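You operate a simulated robot arm through the tools that you are given. There is no shell and no other tool. Be economical: measure what you need, move in short steps, check, and stop when the job is done.

The job below is to be done with a simulated two-armed robot. You get a single attempt, and the scene is never put back.

TASK
Put the blue padlock on top of the black weight. Open the plates cupboard door, take the grey wedge and leave it on the bottom shelf of the plates cupboard, then shut the door. Put the small grey tray on the top of the battery cabinet. Open the tea cupboard door, put the soup tin from the top shelf of the tea cupboard on the white brown timetable board, then shut the door. The order is free. Set down upright: soup tin.

The check looks at the end state, three seconds after you hand in, the way a careful person would. Anything else that was tipped, shoved, dropped, spilled or broken makes it a failure.

THE ROBOT
Two 7-joint arms with two-finger grippers on one trunk, on a base that drives. Base frame: it is fixed to the floor where the robot stands at the start and does not move with it; the origin is under the middle of the robot, x ahead of it, y to its left, z up. Readings come in mm, degrees, newtons and seconds.
The left shoulder is at the start at [78, 151, 988], the right one opposite. With the tool pointing down near the work surface each hand reaches from about 100 to 740 mm from the robot's upright axis, wherever it stands, measured 20 degrees to its own side. Places, roughly: black weight (6x6x6 cm) [600, -400, 900]; blue padlock (4x2x7 cm) [500, 100, 900]; bottom shelf of the plates cupboard [-2500, -900, 100]; brown timetable board [-2500, -3750, 1000]; grey wedge (5x11x5 cm) [-900, 2500, 800]; plates cupboard door [-2200, -900, 500]; small grey tray (9x8x3 cm) [-1400, 2200, 800]; soup tin [-2500, -2250, 500]; tea cupboard door [-2200, -2100, 400]; top of the battery cabinet (25x25 cm) [-2500, -80, 460]. Payload 2.54 kg a hand.
Tool frame (each hand has its own): the origin (TCP) lies between the finger pads and is the grasp point; the fingertips stand 30 mm ahead of it; z points along the fingers, y is the line along which they close. The gripper opens to 116 mm. The gripper's body begins 95 mm behind the TCP.
Orientation is that of the tool frame in the base frame, as [roll, pitch, yaw] about the fixed x, y, z axes, in that order (R = Rz(yaw) Ry(pitch) Rx(roll)). With the fingers straight down and closing along the base's y, the tool's x points along the base's -x, its y along +y and its z along -z.

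THE INTERFACE
- The arms move only by the tool servo_tool. It takes "left_rows", "right_rows" or both (then of equal length, played together; a hand with none holds still); each is text: rows parted by semicolons, each of 7 numbers parted by spaces: the shift along the tool's x, y, z in cm, then the turn, a rotation vector about the tool's x, y, z in degrees, then the finger opening in cm, from 0 to 11.6. In form: tx ty tz ax ay az fingers; .... A call has 1 to 12 rows; each row shifts and turns the commanded pose from where the row before left it, along the tool's axes as they then stand. Each row takes 0.2 s and may step no farther than 50 mm and 8.6 degrees from the row before; otherwise, or with a gripper value out of range, the whole call is refused. Where a pose cannot be reached the arm comes as near as it can. A force on the tool above 40 N (or 10 N above the force at the start of the call, whichever is more), or a blocked arm, ends the call early, and 0.2 s more pass. Each finger travels about 72 mm/s and halts on what it meets, pressing with about 29 N; the grip force reading is that of the motor and also rises with nothing between the fingers. The clock runs only during rows and for 0.2 s after the last one: add rows that do not move to give the fingers time. The reply holds the time, the measured pose of the TCP, the force on the tool along the base axes, the opening and the grip force, in the units named above and with some noise, with the torque about the TCP (base axes, N m) and any sound that the robot's microphone picked up.
- Cameras (640 x 400 px; columns grow to the right, rows downward): "scene" is now at [157.9, -26.8, 1151.9]; the picture's right is [-0.31, -0.95, 0.00], its down [-0.12, 0.04, -0.99] and it looks along [0.94, -0.31, -0.12] (base axes); focal length 214 px, centre (320, 200). "left" rides on the left gripper at [69, 15, -122] in its tool frame; the picture's right is [-0.21, 0.98, 0.00], its down [-0.83, -0.18, -0.53] and it looks along [-0.52, -0.11, 0.85] (tool axes); focal length 251 px, centre (320, 200). "right" rides on the right gripper at [69, -15, -122] in its tool frame; the picture's right is [0.21, 0.98, 0.00], its down [-0.83, 0.18, -0.53] and it looks along [-0.52, 0.11, 0.85] (tool axes); focal length 251 px, centre (320, 200). There is no depth. A picture from a camera that has moved, and an enlarged one, comes with that camera's place and axes in the base frame and with its lens.
- snapshot(camera): a new picture of that camera. The clock stands still meanwhile.
- raise_lower(by): slides the trunk up (or, below 0, down) by that many mm; the arms and the scene camera ride with it, the base frame stays. It gives what a move gives, with no picture.
- steer(legs): drives the robot by 1 to 6 legs, each [ahead, left, turn to the left] in mm, mm and degrees, along the robot's own axes; the way and the turn of a leg run together, so that a leg with both is an arc; at most 1500 mm and 180 degrees a leg. The arms and the cameras ride along, it lands a little off, and it stops where it bumps. It gives what a move gives.
- pan_tilt(pan, tilt): turns the head with the scene camera to pan (to the left, within 80 degrees either way) and tilt (down, from -29 to 69), counted from straight ahead of the robot. It gives what a move gives.
- close_up(camera, box): a new picture of the part [left, top, right, bottom] of that camera's present view, enlarged. The clock stands still meanwhile.
- job_done(): hands the job in; it is judged then, once.

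Work in short steps. Places have to be worked out from the pictures, the camera data and where the tool is seen: move nearer, look again, correct. Check each grasp and each placing, and mend what went wrong. You have 186 turns and 158 pictures in all, those below and enlarged ones among them. Open the grippers and draw the arms clear of the work before you hand the job in, unless the task says otherwise; then end with one line.

The tools are called after "Call:" as a command line: name --argument value ..., lists and objects as JSON in quotes. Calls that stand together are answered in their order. servo_tool: Moves the arms, as the interface text tells. Its arguments: {"type":"object","properties":{"left_rows":{"type":"string"},"right_rows":{"type":"string"}},"required":[]} The other tools are called the same way: raise_lower (by) slides the trunk up or down; steer (legs) drives the base; pan_tilt (pan, tilt) turns the head that bears the scene camera; snapshot (camera) takes a picture; close_up (camera, box) takes an enlarged picture of a part of a camera's view; job_done () hands the job in.

At the start:

```text
time_s: 0.0
left_eef_pos: [405.0, 42.7, 1198.1]
left_ee_rot: [179.9, -0.1, -180.0]
left_force: [0.6, -0.3, -0.7]
left_moment: [0.0, 0.01, 0.0]
left_opening: 115.9
left_gripper_force: 0.1
right_eef_pos: [362.8, -315.4, 1179.3]
right_ee_rot: [179.9, 0.0, -180.0]
right_force: [0.1, 0.8, 0.6]
right_moment: [0.0, 0.02, 0.02]
right_opening: 116.0
right_gripper_force: 0.1
trunk travel left (down, up): [-225.0, 64.0]
robot x, y, heading: [-3.0, -1.5, 0.0]
head pan, tilt: [-18.0, 7.1]
```

scene: 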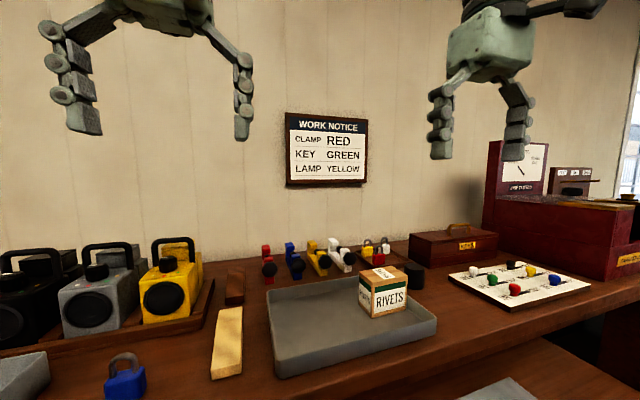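
right: 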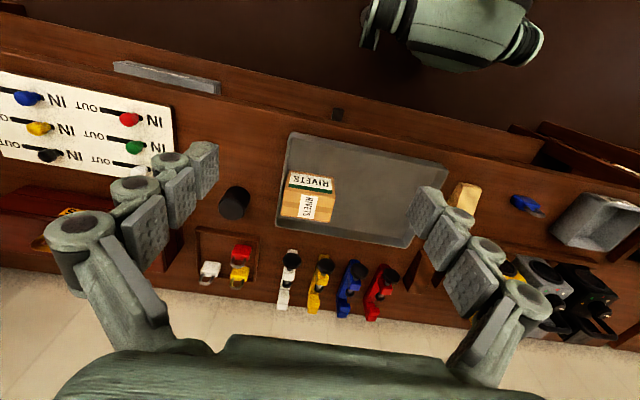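
left: 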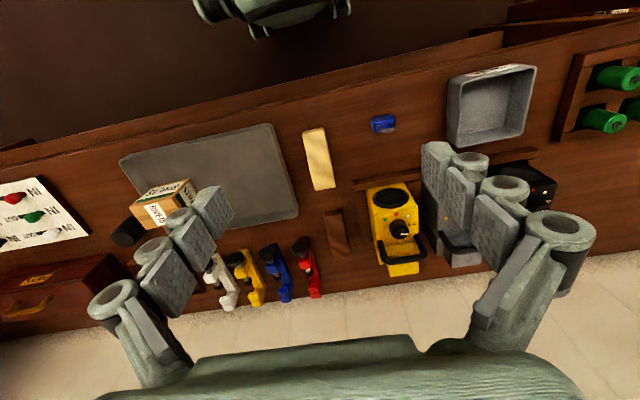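

I'll look closer at the padlock and the weight to locate them.

Call:
close_up --camera "left" --box '[340, 90, 440, 152]'

Call:
close_up --camera "scene" --box '[60, 320, 188, 400]'

Call:
close_up --camera "right" --box '[170, 140, 330, 240]'

Call:
close_up --camera "scene" --box '[340, 225, 500, 325]'

```text
6.40 times, centred on (390, 121) of left
camera zoom: at [336.6, 58.0, 1319.6], right [0.21, 0.98, 0.0], down [0.83, -0.18, 0.53], along [0.52, -0.11, -0.85], focal length 1609 px, centre (-128, 706)
```

zoom: 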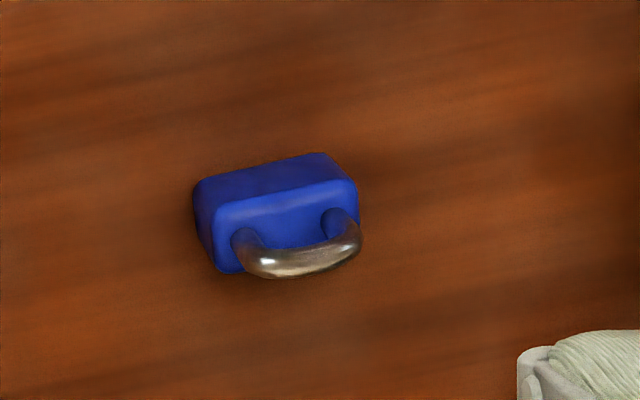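

```text
5.00 times, centred on (124, 360) of scene
camera zoom: at [157.9, -26.8, 1151.9], right [-0.31, -0.95, 0.0], down [-0.12, 0.04, -0.99], along [0.94, -0.31, -0.12], focal length 1072 px, centre (1300, -600)
```

zoom: 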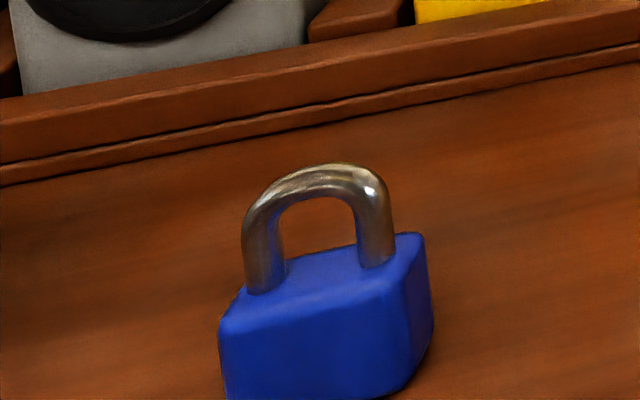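

```text
4.00 times, centred on (250, 190) of right
camera zoom: at [294.2, -328.8, 1299.9], right [-0.21, 0.98, 0.0], down [0.83, 0.18, 0.53], along [0.52, 0.11, -0.85], focal length 1006 px, centre (600, 240)
```

zoom: 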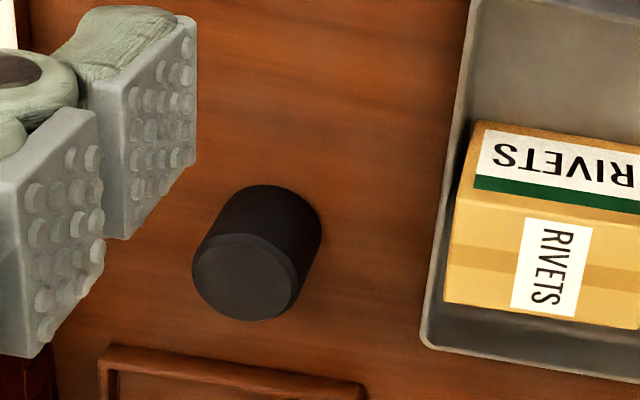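

```text
4.00 times, centred on (420, 275) of scene
camera zoom: at [157.9, -26.8, 1151.9], right [-0.31, -0.95, 0.0], down [-0.12, 0.04, -0.99], along [0.94, -0.31, -0.12], focal length 858 px, centre (-80, -100)
```

zoom: 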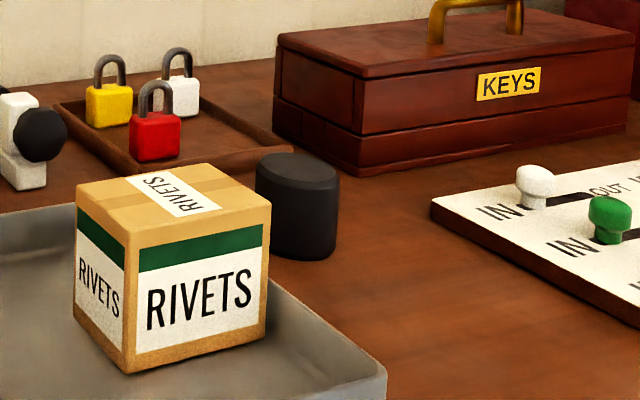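

The padlock body top is at about [475, 141, 888], standing, with the table at about 848 and a yaw of about 6°. The top of the weight is at about [590, -434, 908]. I'll use the right hand for both, so the left one moves aside while the right goes above the padlock.

Call:
servo_tool --left_rows "0 4.5 0 0 0 0 11.6;0 4.5 0 0 0 0 11.6;0 4.5 0 0 0 0 11.6;0 4.5 0 0 0 0 11.6;0 4.5 0 0 0 0 11.6;0 4.5 0 0 0 0 11.6;0 4.5 0 0 0 0 11.6;0 4.5 0 0 0 0 11.6;0 0 0 0 0 0 11.6;0 0 0 0 0 0 11.6;0 0 0 0 0 0 11.6;0 0 0 0 0 0 11.6" --right_rows "-1.02 4.15 1.2 0 0 0 11.6;-1.02 4.15 1.2 0 0 0 11.6;-1.02 4.15 1.2 0 0 0 11.6;-1.02 4.15 1.2 0 0 0 11.6;-1.02 4.15 1.2 0 0 0 11.6;-1.02 4.15 1.2 0 0 0 11.6;-1.02 4.15 1.2 0 0 0 11.6;-1.02 4.15 1.2 0 0 0 11.6;-1.02 4.15 1.2 0 0 0 11.6;-1.02 4.15 1.2 0 0 0 11.6;-1.02 4.15 1.2 0 0 0 11.6;0 0 0 0 0 -6 11.6"

Call:
snapshot --camera "right"

```text
time_s: 2.6
left_eef_pos: [441.5, 389.3, 1174.9]
left_ee_rot: [-180.0, 0.2, 179.9]
left_force: [-0.6, 0.1, -0.3]
left_moment: [0.0, -0.02, 0.03]
left_opening: 116.3
left_gripper_force: 0.0
left hand out of reach, approached as far as the arm can: row 6, 7, 8
right_eef_pos: [422.0, -86.4, 1051.8]
right_ee_rot: [179.8, 0.0, -174.1]
right_force: [-0.1, 1.3, 0.2]
right_moment: [0.0, 0.01, 0.0]
right_opening: 115.9
right_gripper_force: 0.0
right hand out of reach, approached as far as the arm can: row 6, 7, 8, 9, 10, 11
trunk travel left (down, up): [-225.0, 64.0]
robot x, y, heading: [-1.1, 2.4, 0.2]
head pan, tilt: [-18.0, 7.1]
```

```text
150 pictures are left
camera right: at [355.3, -106.6, 1172.6], right [-0.32, 0.95, 0.0], down [0.8, 0.27, 0.53], along [0.51, 0.17, -0.84], focal length 251 px, centre (320, 200)
```

right: 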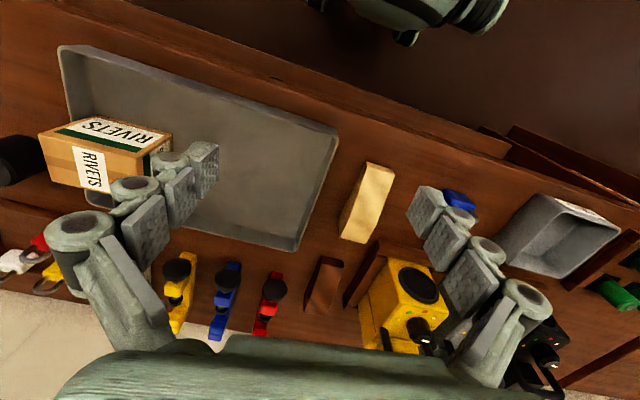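

The right hand can't reach across that far, so the left hand will take the padlock and the base will drive to the weight. I withdraw the right hand and bring the left above the padlock.

Call:
servo_tool --left_rows "-0.45 -3.6 1 0 0 0 11.6;-0.45 -3.6 1 0 0 0 11.6;-0.45 -3.6 1 0 0 0 11.6;-0.45 -3.6 1 0 0 0 11.6;-0.45 -3.6 1 0 0 0 11.6;-0.45 -3.6 1 0 0 0 11.6;-0.45 -3.6 1 0 0 -6 11.6" --right_rows "0 -4 -1.2 0 0 0 11.6;0 -4 -1.2 0 0 0 11.6;0 -4 -1.2 0 0 0 11.6;0 -4 -1.2 0 0 0 11.6;0 -4 -1.2 0 0 0 11.6;0 -4 -1.2 0 0 0 11.6;0 -4 -1.2 0 0 6 11.6"

Call:
snapshot --camera "left"

```text
time_s: 4.2
left_eef_pos: [473.3, 138.3, 1103.5]
left_ee_rot: [-179.9, 0.1, -174.0]
left_force: [-0.5, -0.4, -0.6]
left_moment: [0.01, -0.02, -0.01]
left_opening: 116.0
left_gripper_force: 0.2
right_eef_pos: [451.0, -366.1, 1136.8]
right_ee_rot: [179.9, 0.0, 180.0]
right_force: [0.2, -0.9, 0.1]
right_moment: [0.01, 0.01, 0.01]
right_opening: 115.7
right_gripper_force: 0.0
trunk travel left (down, up): [-225.0, 64.0]
robot x, y, heading: [0.1, -0.3, 0.0]
head pan, tilt: [-18.0, 7.1]
```

```text
149 pictures are left
camera left: at [404.1, 145.2, 1224.9], right [0.11, 0.99, 0.0], down [0.84, -0.09, 0.53], along [0.53, -0.06, -0.85], focal length 251 px, centre (320, 200)
```

left: 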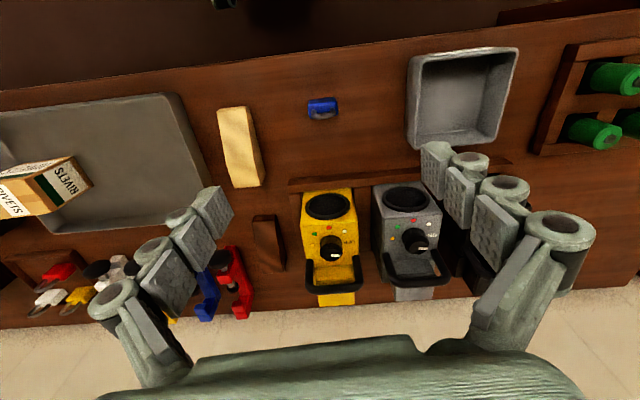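

The padlock is centred at [474, 139]. I descend to z ≈ 886 with an 8 cm opening.

Call:
servo_tool --left_rows "0 0 4.8 0 0 0 8;0 0 4.8 0 0 0 8;0 0 4.8 0 0 0 8;0 0 4.8 0 0 0 8;0 0 2.5 0 0 0 8;0 0 0 0 0 0 8"

Call:
snapshot --camera "left"

```text
time_s: 5.6
left_eef_pos: [473.0, 139.0, 886.3]
left_ee_rot: [-179.9, 0.2, -174.0]
left_force: [-0.9, -0.2, -0.5]
left_moment: [-0.01, 0.01, -0.02]
left_opening: 80.0
left_gripper_force: 0.2
right_eef_pos: [450.7, -365.0, 1138.3]
right_ee_rot: [-180.0, 0.0, 180.0]
right_force: [-0.2, -0.6, 0.0]
right_moment: [0.05, 0.03, -0.01]
right_opening: 116.1
right_gripper_force: 0.1
trunk travel left (down, up): [-225.0, 64.0]
robot x, y, heading: [-0.0, -2.3, 0.1]
head pan, tilt: [-18.0, 7.1]
```

```text
148 pictures are left
camera left: at [402.0, 146.6, 1008.8], right [0.11, 0.99, 0.0], down [0.84, -0.09, 0.54], along [0.53, -0.06, -0.84], focal length 251 px, centre (320, 200)
```

left: 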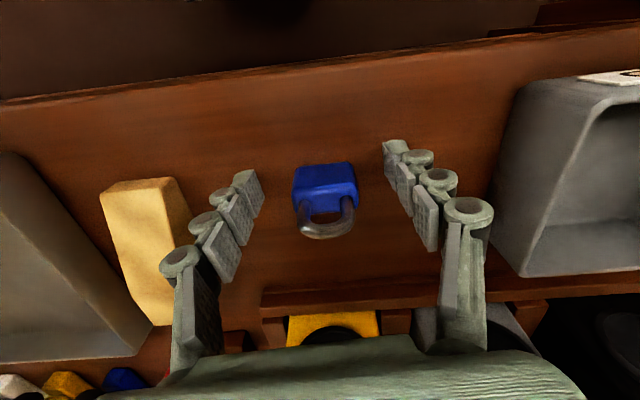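

The padlock sits between the pads, so I close and lift.

Call:
servo_tool --left_rows "0 0 0 0 0 0 3;0 0 0 0 0 0 3;0 0 0 0 0 0 3;0 0 0 0 0 0 3;0 0 -2 0 0 0 3;0 0 -4 0 0 0 3;0 0 -4 0 0 0 3"

Call:
snapshot --camera "left"

```text
time_s: 7.2
left_eef_pos: [470.7, 138.7, 986.7]
left_ee_rot: [-180.0, 0.0, -174.1]
left_force: [-0.4, 0.2, -1.4]
left_moment: [0.01, 0.05, -0.02]
left_opening: 39.9
left_gripper_force: 28.6
right_eef_pos: [450.1, -365.7, 1138.2]
right_ee_rot: [-180.0, 0.0, 180.0]
right_force: [0.0, -0.3, -0.3]
right_moment: [0.01, -0.01, -0.02]
right_opening: 115.9
right_gripper_force: 0.0
trunk travel left (down, up): [-225.0, 64.0]
robot x, y, heading: [-1.9, 1.7, 0.1]
head pan, tilt: [-18.0, 7.1]
```

```text
147 pictures are left
camera left: at [400.8, 145.1, 1109.7], right [0.11, 0.99, 0.0], down [0.84, -0.09, 0.53], along [0.53, -0.06, -0.85], focal length 251 px, centre (320, 200)
```

left: 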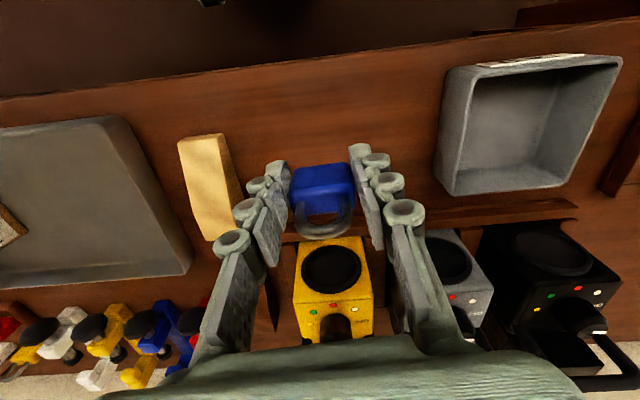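

Padlock held (39.9 mm). I raise it, tuck the right arm, then drive right about 520 mm.

Call:
servo_tool --left_rows "0 0 -3.5 0 0 0 3;0 0 -3.5 0 0 0 3;0 0 -3.5 0 0 0 3" --right_rows "3.3 2.2 -1.3 0 0 0 11.6;3.3 2.2 -1.3 0 0 0 11.6;3.3 2.2 -1.3 0 0 0 11.6"

Call:
steer --legs '[[0, -520, 0]]'

Call:
snapshot --camera "left"

Call:
snapshot --camera "scene"

```text
time_s: 8.0
left_eef_pos: [472.2, 139.9, 1094.1]
left_ee_rot: [-180.0, 0.0, -174.0]
left_force: [-0.1, 0.0, -1.4]
left_moment: [-0.02, -0.01, -0.01]
left_opening: 39.6
left_gripper_force: 29.2
right_eef_pos: [352.0, -299.4, 1176.3]
right_ee_rot: [180.0, 0.1, 180.0]
right_force: [-0.6, 0.0, 0.0]
right_moment: [0.02, -0.02, -0.01]
right_opening: 116.0
right_gripper_force: 0.1
trunk travel left (down, up): [-225.0, 64.0]
robot x, y, heading: [1.9, 0.3, -0.2]
head pan, tilt: [-18.0, 7.1]
```

```text
time_s: 13.5
left_eef_pos: [473.5, -387.6, 1093.1]
left_ee_rot: [180.0, 0.0, -174.4]
left_force: [0.3, 0.0, -1.7]
left_moment: [-0.01, 0.02, -0.02]
left_opening: 39.4
left_gripper_force: 29.1
right_eef_pos: [349.8, -824.2, 1176.1]
right_ee_rot: [-179.9, 0.0, 179.6]
right_force: [0.7, 0.2, -0.1]
right_moment: [-0.02, -0.01, -0.03]
right_opening: 116.1
right_gripper_force: 0.0
trunk travel left (down, up): [-225.0, 64.0]
robot x, y, heading: [-2.4, -522.7, -0.5]
head pan, tilt: [-18.0, 7.1]
```

```text
146 pictures are left
camera left: at [403.3, -379.0, 1215.2], right [0.12, 0.99, 0.0], down [0.84, -0.1, 0.53], along [0.53, -0.06, -0.85], focal length 251 px, centre (320, 200)
```

left: 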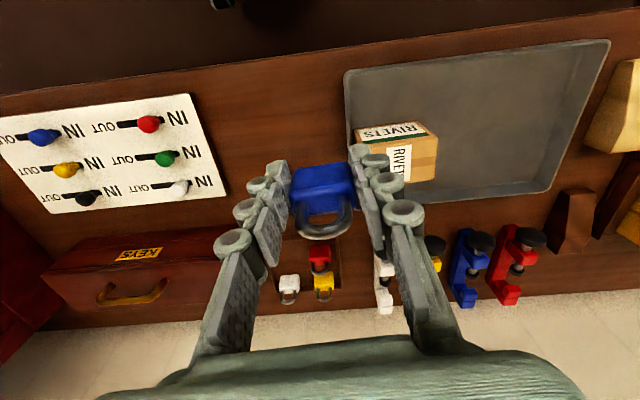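

```text
145 pictures are left
camera scene: at [156.0, -551.4, 1151.9], right [-0.31, -0.95, 0.0], down [-0.12, 0.04, -0.99], along [0.94, -0.31, -0.12], focal length 214 px, centre (320, 200)
```

scene: 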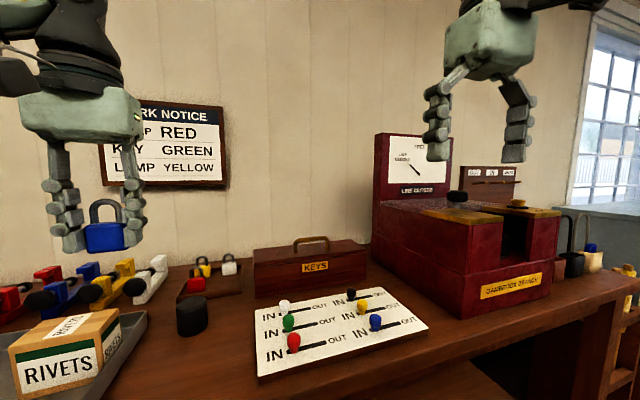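

The weight reconfirms at about [593, -435, 908]. I move above it, leaving the padlock bottom about 35 mm over it.

Call:
servo_tool --left_rows "-2.82 -1.48 2.0 0 0 0 3;-2.82 -1.48 2.0 0 0 0 3;-2.82 -1.48 2.8 0 0 0 3;-2.82 -1.48 3.0 0 0 0 3;0 0 1 0 0 0 3"

Call:
close_up --camera "scene" --box '[120, 230, 280, 330]'

Call:
snapshot --camera "left"

```text
time_s: 14.7
left_eef_pos: [591.1, -434.6, 984.2]
left_ee_rot: [180.0, 0.1, -174.4]
left_force: [0.3, -0.1, -1.9]
left_moment: [0.01, 0.01, 0.01]
left_opening: 39.1
left_gripper_force: 29.2
right_eef_pos: [349.2, -824.0, 1176.1]
right_ee_rot: [180.0, 0.0, 179.5]
right_force: [0.2, 0.7, 0.5]
right_moment: [-0.02, -0.01, -0.06]
right_opening: 116.0
right_gripper_force: 0.0
trunk travel left (down, up): [-225.0, 64.0]
robot x, y, heading: [-3.2, -522.3, -0.5]
head pan, tilt: [-18.0, 7.1]
```

```text
4.00 times, centred on (200, 280) of scene
camera zoom: at [156.0, -551.2, 1152.0], right [-0.31, -0.95, 0.0], down [-0.12, 0.04, -0.99], along [0.94, -0.31, -0.12], focal length 858 px, centre (800, -120)
```

zoom: 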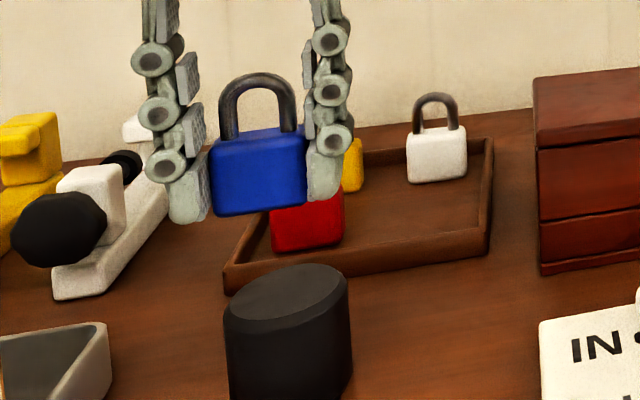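

```text
143 pictures are left
camera left: at [521.3, -425.9, 1107.1], right [0.12, 0.99, 0.0], down [0.84, -0.1, 0.53], along [0.53, -0.06, -0.84], focal length 251 px, centre (320, 200)
```

left: 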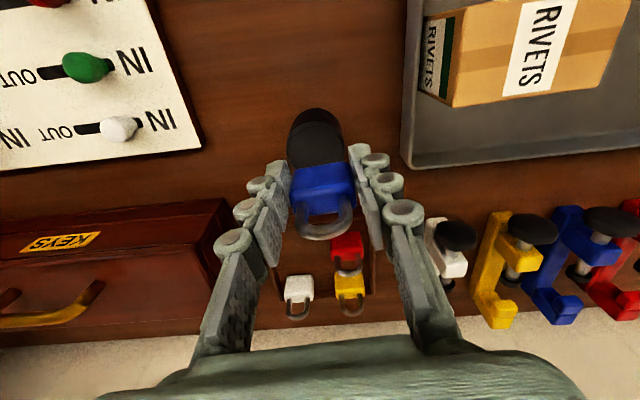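

Padlock and weight are about 7 mm out of line along y. I shift the padlock and lower most of the way.

Call:
servo_tool --left_rows "0.2 -0.6 0 0 0 0 3;0 0 1.5 0 0 0 3;0 0 1.2 0 0 0 3;0 0 0 0 0 0 3"

Call:
close_up --camera "scene" --box '[120, 230, 280, 330]'

```text
time_s: 15.7
left_eef_pos: [589.5, -440.4, 958.0]
left_ee_rot: [-180.0, 0.2, -174.4]
left_force: [-0.1, 0.1, -2.3]
left_moment: [0.01, -0.03, 0.01]
left_opening: 39.2
left_gripper_force: 28.9
right_eef_pos: [349.8, -825.2, 1175.7]
right_ee_rot: [180.0, 0.0, 179.6]
right_force: [-0.5, -1.0, 0.5]
right_moment: [-0.02, -0.01, -0.05]
right_opening: 116.1
right_gripper_force: 0.2
trunk travel left (down, up): [-225.0, 64.0]
robot x, y, heading: [0.6, -526.8, -0.5]
head pan, tilt: [-18.0, 7.1]
```

```text
4.00 times, centred on (200, 280) of scene
camera zoom: at [156.0, -551.3, 1151.9], right [-0.31, -0.95, 0.0], down [-0.12, 0.04, -0.99], along [0.94, -0.31, -0.12], focal length 858 px, centre (800, -120)
```

zoom: 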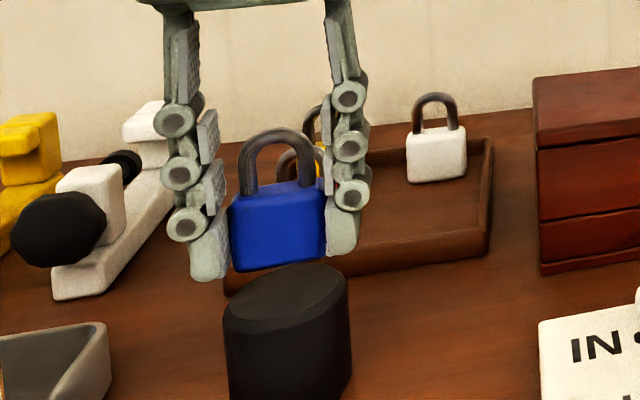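

Still about 4 mm off in y and about 16 mm above. I nudge and lower.

Call:
servo_tool --left_rows "0 -0.35 0 0 0 0 3;0 0 1.0 0 0 0 3;0 0 0.4 0 0 0 3;0 0 0 0 0 0 3"

Call:
close_up --camera "scene" --box '[120, 230, 280, 330]'

Call:
close_up --camera "left" --box '[240, 100, 400, 260]'

```text
time_s: 16.7
left_eef_pos: [589.1, -443.5, 942.6]
left_ee_rot: [-180.0, -0.1, -174.4]
left_force: [-0.1, -1.2, -1.3]
left_moment: [-0.03, 0.02, 0.0]
left_opening: 39.6
left_gripper_force: 28.7
right_eef_pos: [349.3, -825.9, 1176.1]
right_ee_rot: [180.0, 0.0, 179.5]
right_force: [-1.0, 0.0, 0.2]
right_moment: [0.01, -0.03, 0.02]
right_opening: 116.1
right_gripper_force: 0.1
trunk travel left (down, up): [-225.0, 64.0]
robot x, y, heading: [-3.2, -521.2, -0.2]
head pan, tilt: [-18.0, 7.1]
```

```text
4.00 times, centred on (200, 280) of scene
camera zoom: at [156.0, -551.3, 1151.9], right [-0.31, -0.95, 0.0], down [-0.12, 0.04, -0.99], along [0.94, -0.31, -0.12], focal length 858 px, centre (800, -120)
```

zoom: 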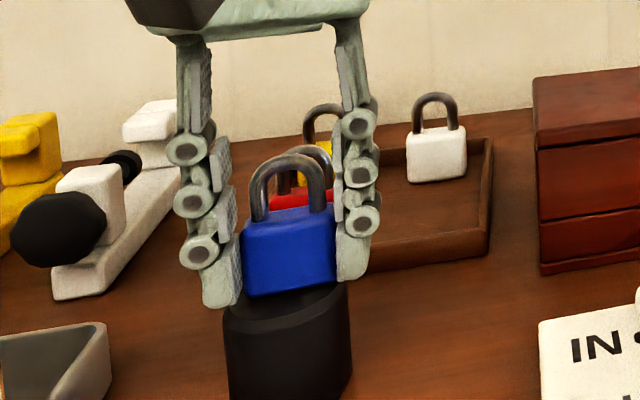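

```text
2.50 times, centred on (320, 180) of left
camera zoom: at [520.2, -435.9, 1066.1], right [0.12, 0.99, 0.0], down [0.84, -0.1, 0.53], along [0.53, -0.06, -0.85], focal length 629 px, centre (320, 250)
```

zoom: 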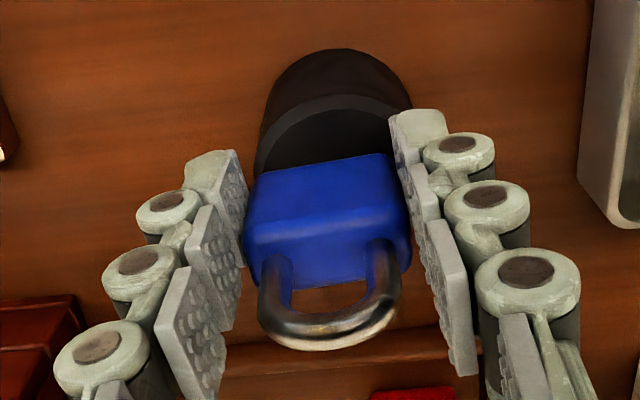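

Nearly centred: I shift +2.5 mm in x and +2 mm in y, then lower gently until contact.

Call:
servo_tool --left_rows "-0.27 0.18 0 0 0 0 3;0 0 0.25 0 0 0 3;0 0 0 0 0 0 3"

Call:
close_up --camera "scene" --box '[150, 250, 230, 300]'

```text
time_s: 17.5
left_eef_pos: [592.0, -442.3, 941.5]
left_ee_rot: [-180.0, 0.0, -174.4]
left_force: [0.3, 1.2, -1.7]
left_moment: [0.05, 0.01, 0.0]
left_opening: 39.1
left_gripper_force: 28.9
right_eef_pos: [349.8, -824.1, 1175.7]
right_ee_rot: [179.9, 0.1, 179.6]
right_force: [-0.5, -0.1, -0.4]
right_moment: [0.0, 0.0, 0.0]
right_opening: 115.9
right_gripper_force: 0.0
trunk travel left (down, up): [-225.0, 64.0]
robot x, y, heading: [-4.1, -524.9, -0.4]
head pan, tilt: [-18.0, 7.1]
```

```text
8.00 times, centred on (190, 275) of scene
camera zoom: at [156.1, -551.3, 1151.9], right [-0.31, -0.95, 0.0], down [-0.12, 0.04, -0.99], along [0.94, -0.31, -0.12], focal length 1716 px, centre (1360, -400)
```

zoom: 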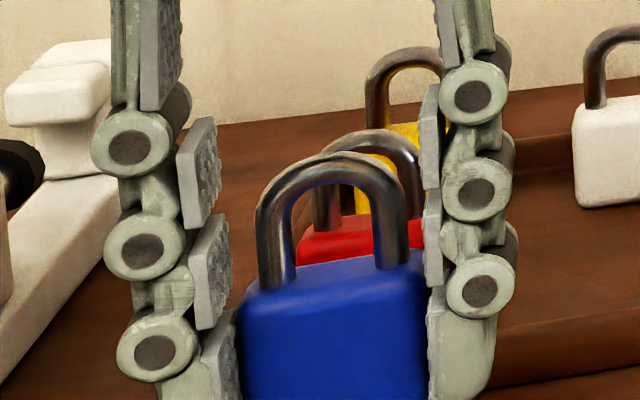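

Contact isn't clear in the readings yet, so I lower a bit more and watch the force.

Call:
servo_tool --left_rows "0 0 0.2 0 0 0 3;0 0 0 0 0 0 3"

Call:
close_up --camera "scene" --box '[150, 270, 230, 320]'

```text
time_s: 18.1
left_eef_pos: [593.2, -442.0, 940.7]
left_ee_rot: [-179.9, 0.2, -174.4]
left_force: [1.6, 0.4, 6.8]
left_moment: [0.08, -0.08, -0.01]
left_opening: 39.1
left_gripper_force: 29.3
right_eef_pos: [348.4, -824.5, 1175.8]
right_ee_rot: [180.0, 0.0, 179.6]
right_force: [0.4, -0.4, 0.2]
right_moment: [0.0, 0.0, -0.01]
right_opening: 115.9
right_gripper_force: 0.1
trunk travel left (down, up): [-225.0, 64.0]
robot x, y, heading: [-2.2, -520.8, -0.6]
head pan, tilt: [-18.0, 7.1]
```

```text
8.00 times, centred on (190, 295) of scene
camera zoom: at [155.6, -551.3, 1152.1], right [-0.31, -0.95, 0.0], down [-0.12, 0.04, -0.99], along [0.94, -0.31, -0.12], focal length 1716 px, centre (1360, -560)
```

zoom: 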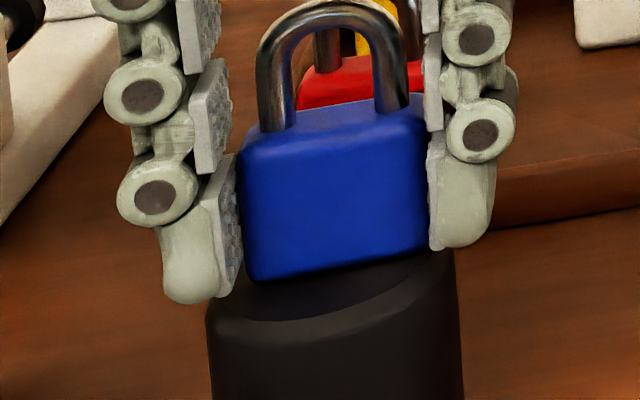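

Contact made and the padlock is well centred. I release and rise.

Call:
servo_tool --left_rows "0 0 0 0 0 0 4.6;0 0 0 0 0 0 6;0 0 0 0 0 0 7;0 0 -2 0 0 0 7;0 0 -4.5 0 0 0 7;0 0 -4.5 0 0 0 7;0 0 -4.5 0 0 0 7;0 0 -4.5 0 0 0 7"

Call:
close_up --camera "scene" --box '[120, 230, 280, 330]'

```text
time_s: 19.9
left_eef_pos: [594.0, -441.0, 1142.3]
left_ee_rot: [-180.0, 0.1, -174.5]
left_force: [-0.2, -0.1, 0.1]
left_moment: [0.04, 0.01, -0.01]
left_opening: 69.9
left_gripper_force: 0.0
right_eef_pos: [348.9, -826.0, 1177.0]
right_ee_rot: [180.0, 0.1, 179.6]
right_force: [0.4, 0.0, 0.1]
right_moment: [0.05, -0.02, 0.0]
right_opening: 116.0
right_gripper_force: 0.2
trunk travel left (down, up): [-225.0, 64.0]
robot x, y, heading: [-3.0, -522.0, -0.4]
head pan, tilt: [-18.0, 7.1]
```

```text
4.00 times, centred on (200, 280) of scene
camera zoom: at [155.1, -552.0, 1152.0], right [-0.32, -0.95, 0.0], down [-0.12, 0.04, -0.99], along [0.94, -0.31, -0.12], focal length 858 px, centre (800, -120)
```

zoom: 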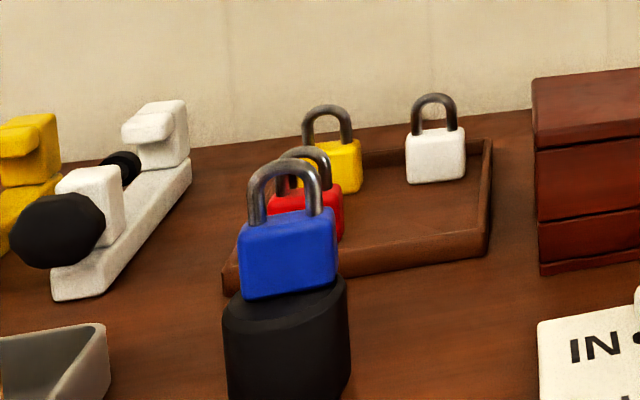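

The padlock stands on the weight. Next I retract the left arm, back away and turn left to survey the room.

Call:
servo_tool --left_rows "4.5 0.8 -0.5 0 0 0 7;4.5 0.8 -0.5 0 0 0 7;4.5 0.8 -0.5 0 0 0 7;4.5 0.8 -0.5 0 0 6 7;4.5 0.8 -0.5 0 0 0 7"

Call:
steer --legs '[[-700, 0, 0], [0, 0, 90]]'

Call:
pan_tilt --pan 0 --tilt 10

Call:
snapshot --camera "scene"

```text
time_s: 21.1
left_eef_pos: [362.5, -419.8, 1163.0]
left_ee_rot: [-179.9, 0.1, 179.6]
left_force: [-1.5, 0.2, -0.1]
left_moment: [0.01, 0.0, -0.01]
left_opening: 69.9
left_gripper_force: 0.1
right_eef_pos: [349.1, -822.6, 1176.2]
right_ee_rot: [180.0, 0.1, 179.6]
right_force: [-0.6, -0.3, 0.6]
right_moment: [-0.04, 0.0, 0.0]
right_opening: 116.1
right_gripper_force: 0.0
trunk travel left (down, up): [-225.0, 64.0]
robot x, y, heading: [-1.7, -526.0, -0.4]
head pan, tilt: [-18.0, 7.1]
```

```text
time_s: 28.9
left_eef_pos: [-800.6, -157.3, 1162.5]
left_ee_rot: [180.0, 0.1, -89.0]
left_force: [0.1, 0.8, 0.3]
left_moment: [0.02, 0.0, -0.04]
left_opening: 69.6
left_gripper_force: 0.1
right_eef_pos: [-394.9, -160.9, 1175.8]
right_ee_rot: [-180.0, 0.1, -89.0]
right_force: [0.0, -0.6, 0.1]
right_moment: [0.02, -0.02, 0.03]
right_opening: 116.1
right_gripper_force: 0.0
trunk travel left (down, up): [-225.0, 64.0]
robot x, y, heading: [-689.3, -521.1, 91.2]
head pan, tilt: [-18.0, 7.1]
```

```text
time_s: 29.7
left_eef_pos: [-800.0, -156.5, 1162.7]
left_ee_rot: [180.0, 0.0, -89.0]
left_force: [0.7, 0.5, -0.7]
left_moment: [-0.01, -0.01, -0.02]
left_opening: 69.8
left_gripper_force: 0.0
right_eef_pos: [-395.6, -160.1, 1175.9]
right_ee_rot: [-180.0, -0.1, -88.9]
right_force: [-1.3, -0.1, 0.1]
right_moment: [-0.02, 0.0, -0.02]
right_opening: 116.0
right_gripper_force: 0.0
trunk travel left (down, up): [-225.0, 64.0]
robot x, y, heading: [-691.9, -520.3, 91.1]
head pan, tilt: [0.0, 10.0]
```

```text
136 pictures are left
camera scene: at [-689.0, -356.8, 1147.2], right [1.0, 0.02, 0.0], down [0.0, -0.17, -0.98], along [-0.02, 0.98, -0.17], focal length 214 px, centre (320, 200)
```

scene: 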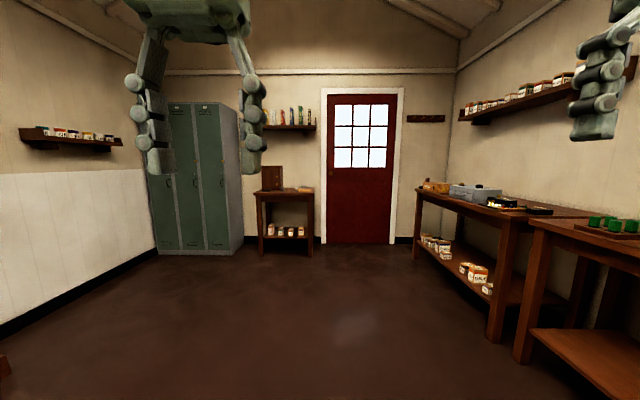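

A small side table stands at about [-1200, 2400]; I zoom in on it.

Call:
close_up --camera "scene" --box '[240, 150, 336, 210]'

Call:
pan_tilt --pan 70 --tilt 15

Call:
snapshot --camera "scene"

```text
6.67 times, centred on (288, 180) of scene
camera zoom: at [-689.0, -356.8, 1147.2], right [1.0, 0.02, 0.0], down [0.0, -0.17, -0.98], along [-0.02, 0.98, -0.17], focal length 1430 px, centre (533, 333)
```

zoom: 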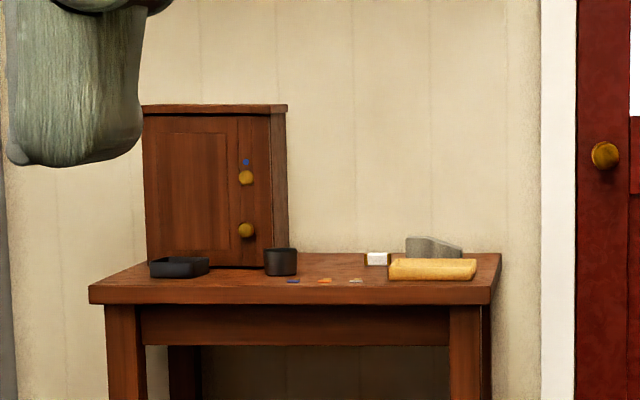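

```text
time_s: 31.1
left_eef_pos: [-800.2, -156.3, 1161.7]
left_ee_rot: [179.9, 0.1, -89.0]
left_force: [0.3, 0.1, 0.0]
left_moment: [0.01, -0.02, -0.02]
left_opening: 70.0
left_gripper_force: 0.0
right_eef_pos: [-395.6, -161.0, 1176.2]
right_ee_rot: [180.0, 0.0, -89.1]
right_force: [0.5, -0.2, -0.1]
right_moment: [-0.01, 0.04, 0.0]
right_opening: 116.0
right_gripper_force: 0.2
trunk travel left (down, up): [-225.0, 64.0]
robot x, y, heading: [-688.4, -520.8, 91.1]
head pan, tilt: [70.0, 15.0]
```

```text
134 pictures are left
camera scene: at [-775.7, -419.3, 1139.1], right [0.33, 0.95, 0.0], down [0.24, -0.08, -0.97], along [-0.91, 0.31, -0.26], focal length 214 px, centre (320, 200)
```

scene: 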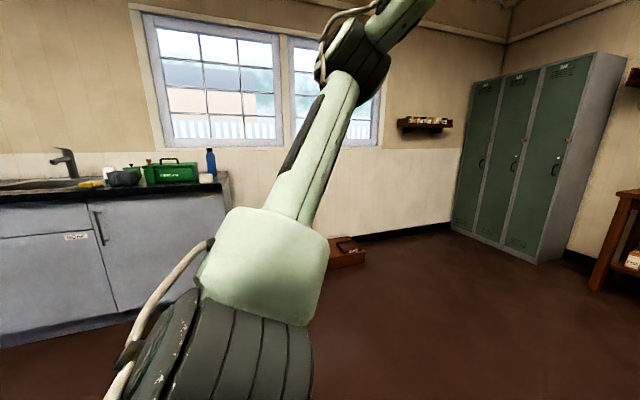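

Both wedge and tray are likely on the small table (front edge y ≈ 2070). I drive toward it, shifting left, stopping short to look again.

Call:
steer --legs '[[1100, 410, -1.1], [900, 0, 0]]'

Call:
pan_tilt --pan 0 --tilt 25

Call:
snapshot --camera "scene"

```text
time_s: 41.4
left_eef_pos: [-1190.6, 1848.2, 1161.9]
left_ee_rot: [179.9, -0.1, -89.1]
left_force: [0.5, -0.3, 0.8]
left_moment: [-0.02, 0.03, -0.01]
left_opening: 70.1
left_gripper_force: 0.0
right_eef_pos: [-786.4, 1842.0, 1175.9]
right_ee_rot: [179.9, 0.0, -89.2]
right_force: [-0.5, -1.0, 0.8]
right_moment: [-0.04, 0.02, 0.0]
right_opening: 115.9
right_gripper_force: 0.1
trunk travel left (down, up): [-225.0, 64.0]
robot x, y, heading: [-1082.1, 1483.9, 90.9]
head pan, tilt: [70.0, 15.0]
```

```text
time_s: 42.8
left_eef_pos: [-1191.4, 1847.8, 1162.1]
left_ee_rot: [180.0, 0.1, -89.2]
left_force: [0.0, -0.8, -0.6]
left_moment: [0.01, 0.01, 0.03]
left_opening: 70.1
left_gripper_force: 0.1
right_eef_pos: [-786.3, 1841.8, 1175.9]
right_ee_rot: [-179.9, 0.0, -89.1]
right_force: [0.1, 0.7, 0.0]
right_moment: [0.0, 0.01, 0.0]
right_opening: 116.2
right_gripper_force: 0.1
trunk travel left (down, up): [-225.0, 64.0]
robot x, y, heading: [-1079.8, 1483.1, 90.5]
head pan, tilt: [0.0, 25.0]
```

```text
133 pictures are left
camera scene: at [-1080.9, 1646.4, 1122.8], right [1.0, 0.01, 0.0], down [0.01, -0.42, -0.91], along [-0.01, 0.91, -0.42], focal length 214 px, centre (320, 200)
```

scene: 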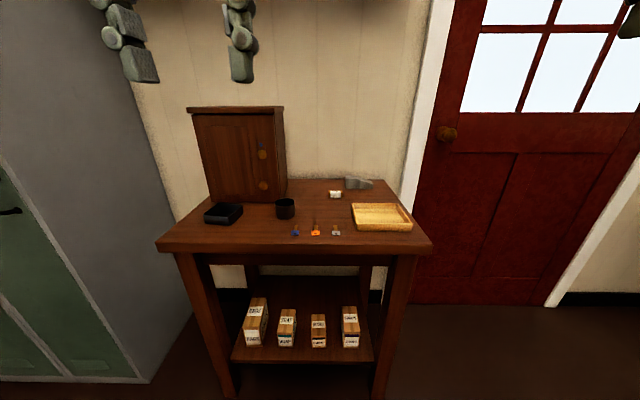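

Wedge at about [-936, 2456], tray at about [-1381, 2234], table top about 800. I drive closer so both are reachable from one stance.

Call:
steer --legs '[[290, 0, 0]]'

Call:
pan_tilt --pan 0 --tilt 35

Call:
snapshot --camera "scene"

Call:
snapshot --camera "right"

Call:
snapshot --camera "left"

```text
time_s: 44.8
left_eef_pos: [-1193.5, 2136.0, 1162.8]
left_ee_rot: [179.9, 0.1, -89.4]
left_force: [-0.2, 0.4, 0.4]
left_moment: [-0.02, 0.02, 0.03]
left_opening: 70.1
left_gripper_force: 0.0
right_eef_pos: [-788.2, 2128.8, 1175.0]
right_ee_rot: [179.9, -0.1, -89.4]
right_force: [1.1, 0.3, 0.2]
right_moment: [-0.06, -0.02, -0.02]
right_opening: 115.8
right_gripper_force: 0.1
trunk travel left (down, up): [-225.0, 64.0]
robot x, y, heading: [-1084.4, 1772.8, 90.4]
head pan, tilt: [0.0, 25.0]
```

```text
time_s: 45.5
left_eef_pos: [-1192.9, 2135.8, 1161.7]
left_ee_rot: [179.9, 0.1, -89.3]
left_force: [-0.4, -0.2, -0.3]
left_moment: [0.0, 0.04, 0.04]
left_opening: 70.0
left_gripper_force: 0.0
right_eef_pos: [-789.3, 2129.4, 1176.5]
right_ee_rot: [-180.0, 0.0, -89.4]
right_force: [0.1, 0.0, -0.7]
right_moment: [-0.02, 0.0, 0.01]
right_opening: 115.9
right_gripper_force: 0.2
trunk travel left (down, up): [-225.0, 64.0]
robot x, y, heading: [-1084.8, 1772.8, 90.4]
head pan, tilt: [0.0, 35.0]
```

```text
132 pictures are left
camera scene: at [-1083.7, 1929.9, 1107.1], right [1.0, 0.01, 0.0], down [0.01, -0.57, -0.82], along [-0.01, 0.82, -0.57], focal length 214 px, centre (320, 200)
```

scene: 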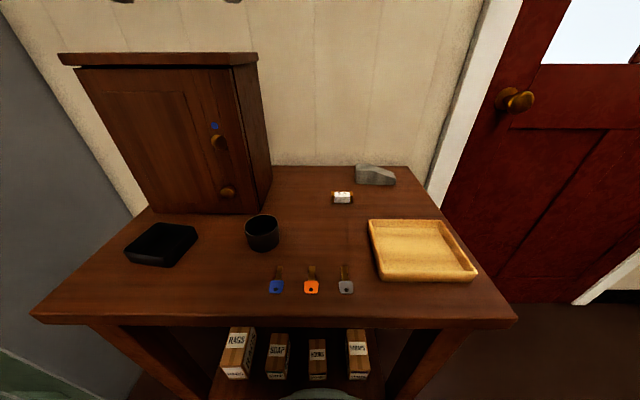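

```text
131 pictures are left
camera right: at [-773.2, 2061.3, 1296.7], right [-0.97, -0.22, 0.0], down [-0.19, 0.82, 0.53], along [-0.12, 0.52, -0.85], focal length 251 px, centre (320, 200)
```

right: 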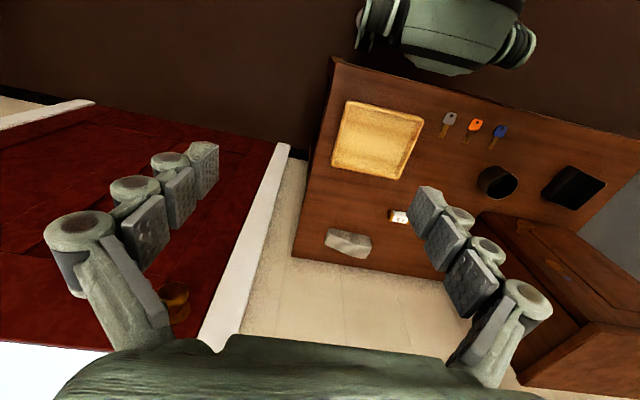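

```text
130 pictures are left
camera left: at [-1207.2, 2065.8, 1285.1], right [-0.98, 0.2, 0.0], down [0.17, 0.83, 0.54], along [0.11, 0.52, -0.84], focal length 251 px, centre (320, 200)
```

left: 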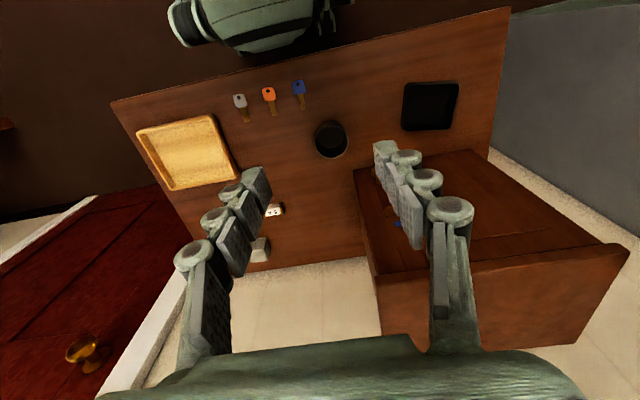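

Call:
close_up --camera "right" --box '[300, 200, 420, 275]'

Call:
close_up --camera "scene" --box '[310, 150, 430, 225]'

Call:
close_up --camera "left" --box '[370, 60, 490, 135]'

Call:
close_up --camera "scene" --box '[105, 205, 225, 280]'

```text
5.33 times, centred on (360, 238) of right
camera zoom: at [-773.2, 2061.3, 1296.7], right [-0.97, -0.22, 0.0], down [-0.19, 0.82, 0.53], along [-0.12, 0.52, -0.85], focal length 1341 px, centre (107, 0)
```

zoom: 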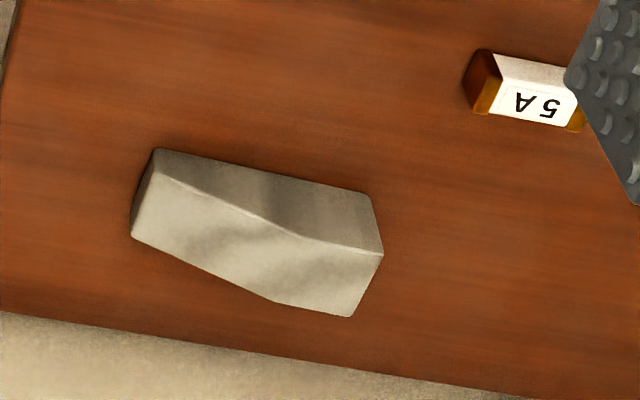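

```text
5.33 times, centred on (370, 188) of scene
camera zoom: at [-1083.7, 1929.9, 1107.1], right [1.0, 0.01, 0.0], down [0.01, -0.57, -0.82], along [-0.01, 0.82, -0.57], focal length 1144 px, centre (53, 267)
```

zoom: 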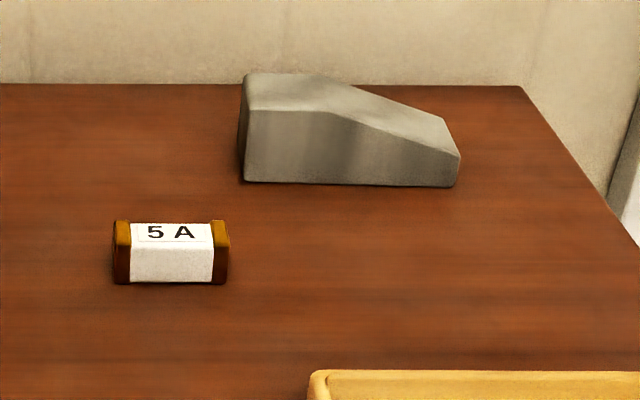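

```text
5.33 times, centred on (430, 98) of left
camera zoom: at [-1207.2, 2065.8, 1285.1], right [-0.98, 0.2, 0.0], down [0.17, 0.83, 0.54], along [0.11, 0.52, -0.84], focal length 1341 px, centre (-267, 747)
```

zoom: 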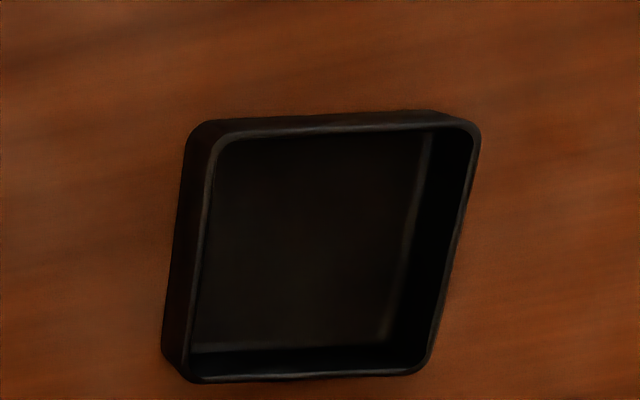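

```text
5.33 times, centred on (165, 242) of scene
camera zoom: at [-1083.7, 1929.9, 1107.1], right [1.0, 0.01, 0.0], down [0.01, -0.57, -0.82], along [-0.01, 0.82, -0.57], focal length 1144 px, centre (1147, -27)
```

zoom: 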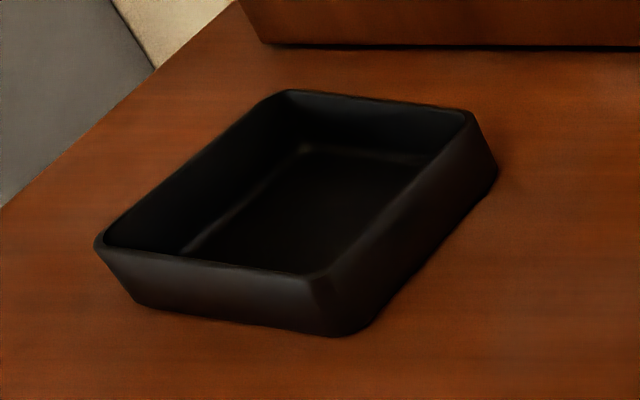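

Tray centre is about [-1376, 2203], rim z ≈ 830, yaw ≈ -9°. The wedge needs a low placing in a cupboard, so I'll take the tray first and inspect the cupboard before choosing a wedge grasp. Left hand goes above the tray.

Call:
servo_tool --left_rows "-1.1 3.05 2 0 0 0 11.6;-1.1 3.05 2 0 0 0 11.6;-1.1 3.05 2 0 0 0 11.6;-1.1 3.05 3.3 0 0 0 11.6;-1.1 3.05 3.3 0 0 0 11.6;-1.1 3.05 3.3 0 0 0 11.6;0 0 3 0 0 4.8 11.6;0 0 2 0 0 4.7 11.6;0 0 0 0 0 0 11.6"

Call:
snapshot --camera "left"

Call:
snapshot --camera "scene"

```text
time_s: 47.5
left_eef_pos: [-1376.9, 2200.8, 950.5]
left_ee_rot: [-179.9, 0.1, -98.9]
left_force: [-0.3, 0.2, -0.3]
left_moment: [0.03, -0.02, 0.01]
left_opening: 116.1
left_gripper_force: 0.1
right_eef_pos: [-788.1, 2127.6, 1176.2]
right_ee_rot: [-180.0, 0.0, -89.4]
right_force: [1.0, 0.4, -0.1]
right_moment: [0.0, 0.01, 0.02]
right_opening: 116.1
right_gripper_force: 0.0
trunk travel left (down, up): [-225.0, 64.0]
robot x, y, heading: [-1081.6, 1774.1, 90.8]
head pan, tilt: [0.0, 35.0]
```

```text
125 pictures are left
camera left: at [-1401.7, 2134.1, 1072.8], right [-0.93, 0.36, 0.0], down [0.31, 0.79, 0.54], along [0.19, 0.5, -0.84], focal length 251 px, centre (320, 200)
```

left: 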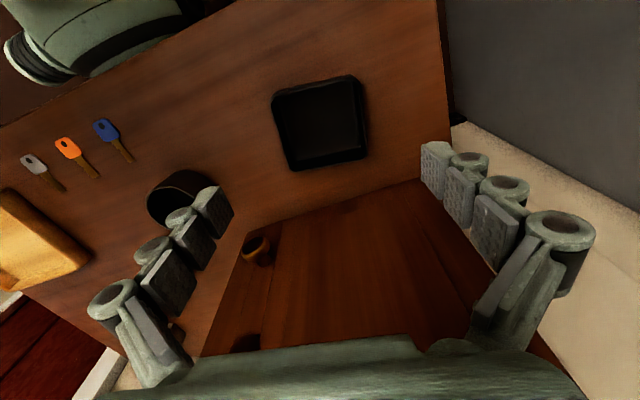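

```text
124 pictures are left
camera scene: at [-1083.7, 1929.9, 1107.1], right [1.0, 0.01, 0.0], down [0.01, -0.57, -0.82], along [-0.01, 0.82, -0.57], focal length 214 px, centre (320, 200)
```

scene: 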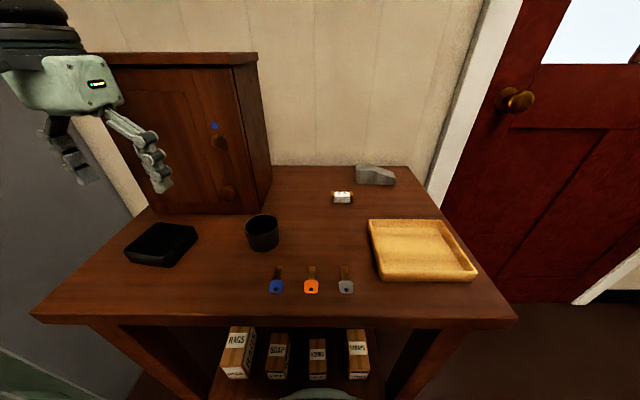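

Aligned over the tray. I descend to z ≈ 836 and close.

Call:
servo_tool --left_rows "0.4 0 4 0 0 0 11.6;0 0 4 0 0 0 11.6;0 0 3.4 0 0 0 11.6;0 0 0 0 0 0 11.6;0 0 0 0 0 0 9;0 0 0 0 0 0 8;0 0 0 0 0 0 7;0 0 0 0 0 0 7"

Call:
snapshot --camera "left"

```text
time_s: 49.3
left_eef_pos: [-1376.8, 2196.8, 839.9]
left_ee_rot: [180.0, 0.0, -99.0]
left_force: [0.1, 0.7, 2.2]
left_moment: [0.03, 0.13, 0.04]
left_opening: 84.5
left_gripper_force: 29.2
right_eef_pos: [-789.5, 2128.1, 1175.0]
right_ee_rot: [-180.0, 0.0, -89.4]
right_force: [0.3, 0.1, 0.4]
right_moment: [-0.01, 0.01, 0.0]
right_opening: 116.3
right_gripper_force: 0.1
trunk travel left (down, up): [-225.0, 64.0]
robot x, y, heading: [-1083.5, 1771.0, 90.5]
head pan, tilt: [0.0, 35.0]
```

```text
123 pictures are left
camera left: at [-1401.9, 2130.3, 962.4], right [-0.93, 0.36, 0.0], down [0.31, 0.79, 0.54], along [0.19, 0.5, -0.84], focal length 251 px, centre (320, 200)
```

left: 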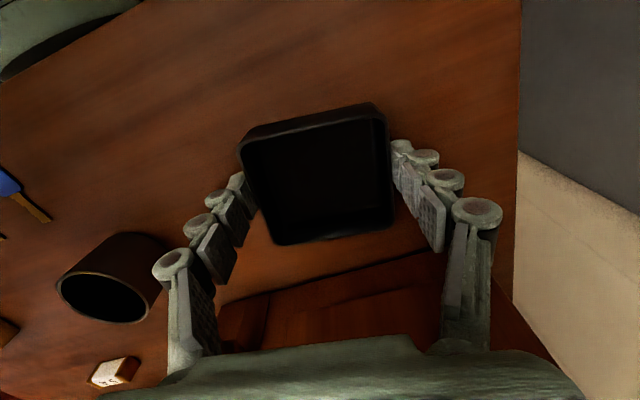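

Gripped at 84.5 mm. Lift and check.

Call:
servo_tool --left_rows "0 0 -1.5 0 0 0 7;0 0 -4 0 0 0 7;0 0 -4 0 0 0 7;0 0 -4.5 0 0 0 7"

Call:
snapshot --camera "left"

```text
time_s: 50.3
left_eef_pos: [-1379.8, 2194.8, 980.7]
left_ee_rot: [180.0, 0.0, -98.9]
left_force: [-0.4, -0.5, -1.4]
left_moment: [-0.02, 0.01, 0.01]
left_opening: 84.4
left_gripper_force: 29.1
right_eef_pos: [-787.9, 2127.4, 1174.4]
right_ee_rot: [180.0, 0.1, -89.4]
right_force: [-0.4, 0.0, 0.2]
right_moment: [0.04, 0.02, -0.01]
right_opening: 115.9
right_gripper_force: 0.0
trunk travel left (down, up): [-225.0, 64.0]
robot x, y, heading: [-1085.7, 1772.2, 90.3]
head pan, tilt: [0.0, 35.0]
```

```text
122 pictures are left
camera left: at [-1404.0, 2128.2, 1103.6], right [-0.93, 0.36, 0.0], down [0.31, 0.79, 0.53], along [0.19, 0.5, -0.85], focal length 251 px, centre (320, 200)
```

left: 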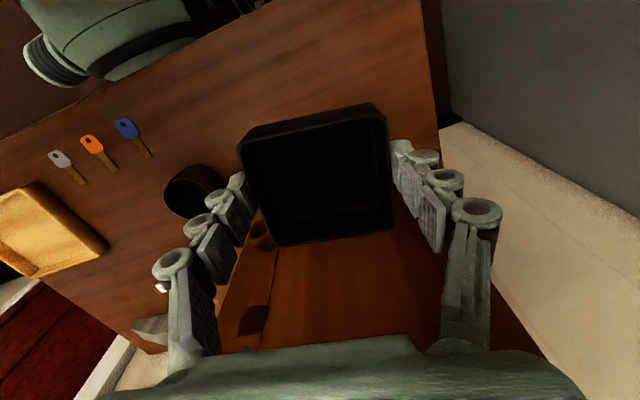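

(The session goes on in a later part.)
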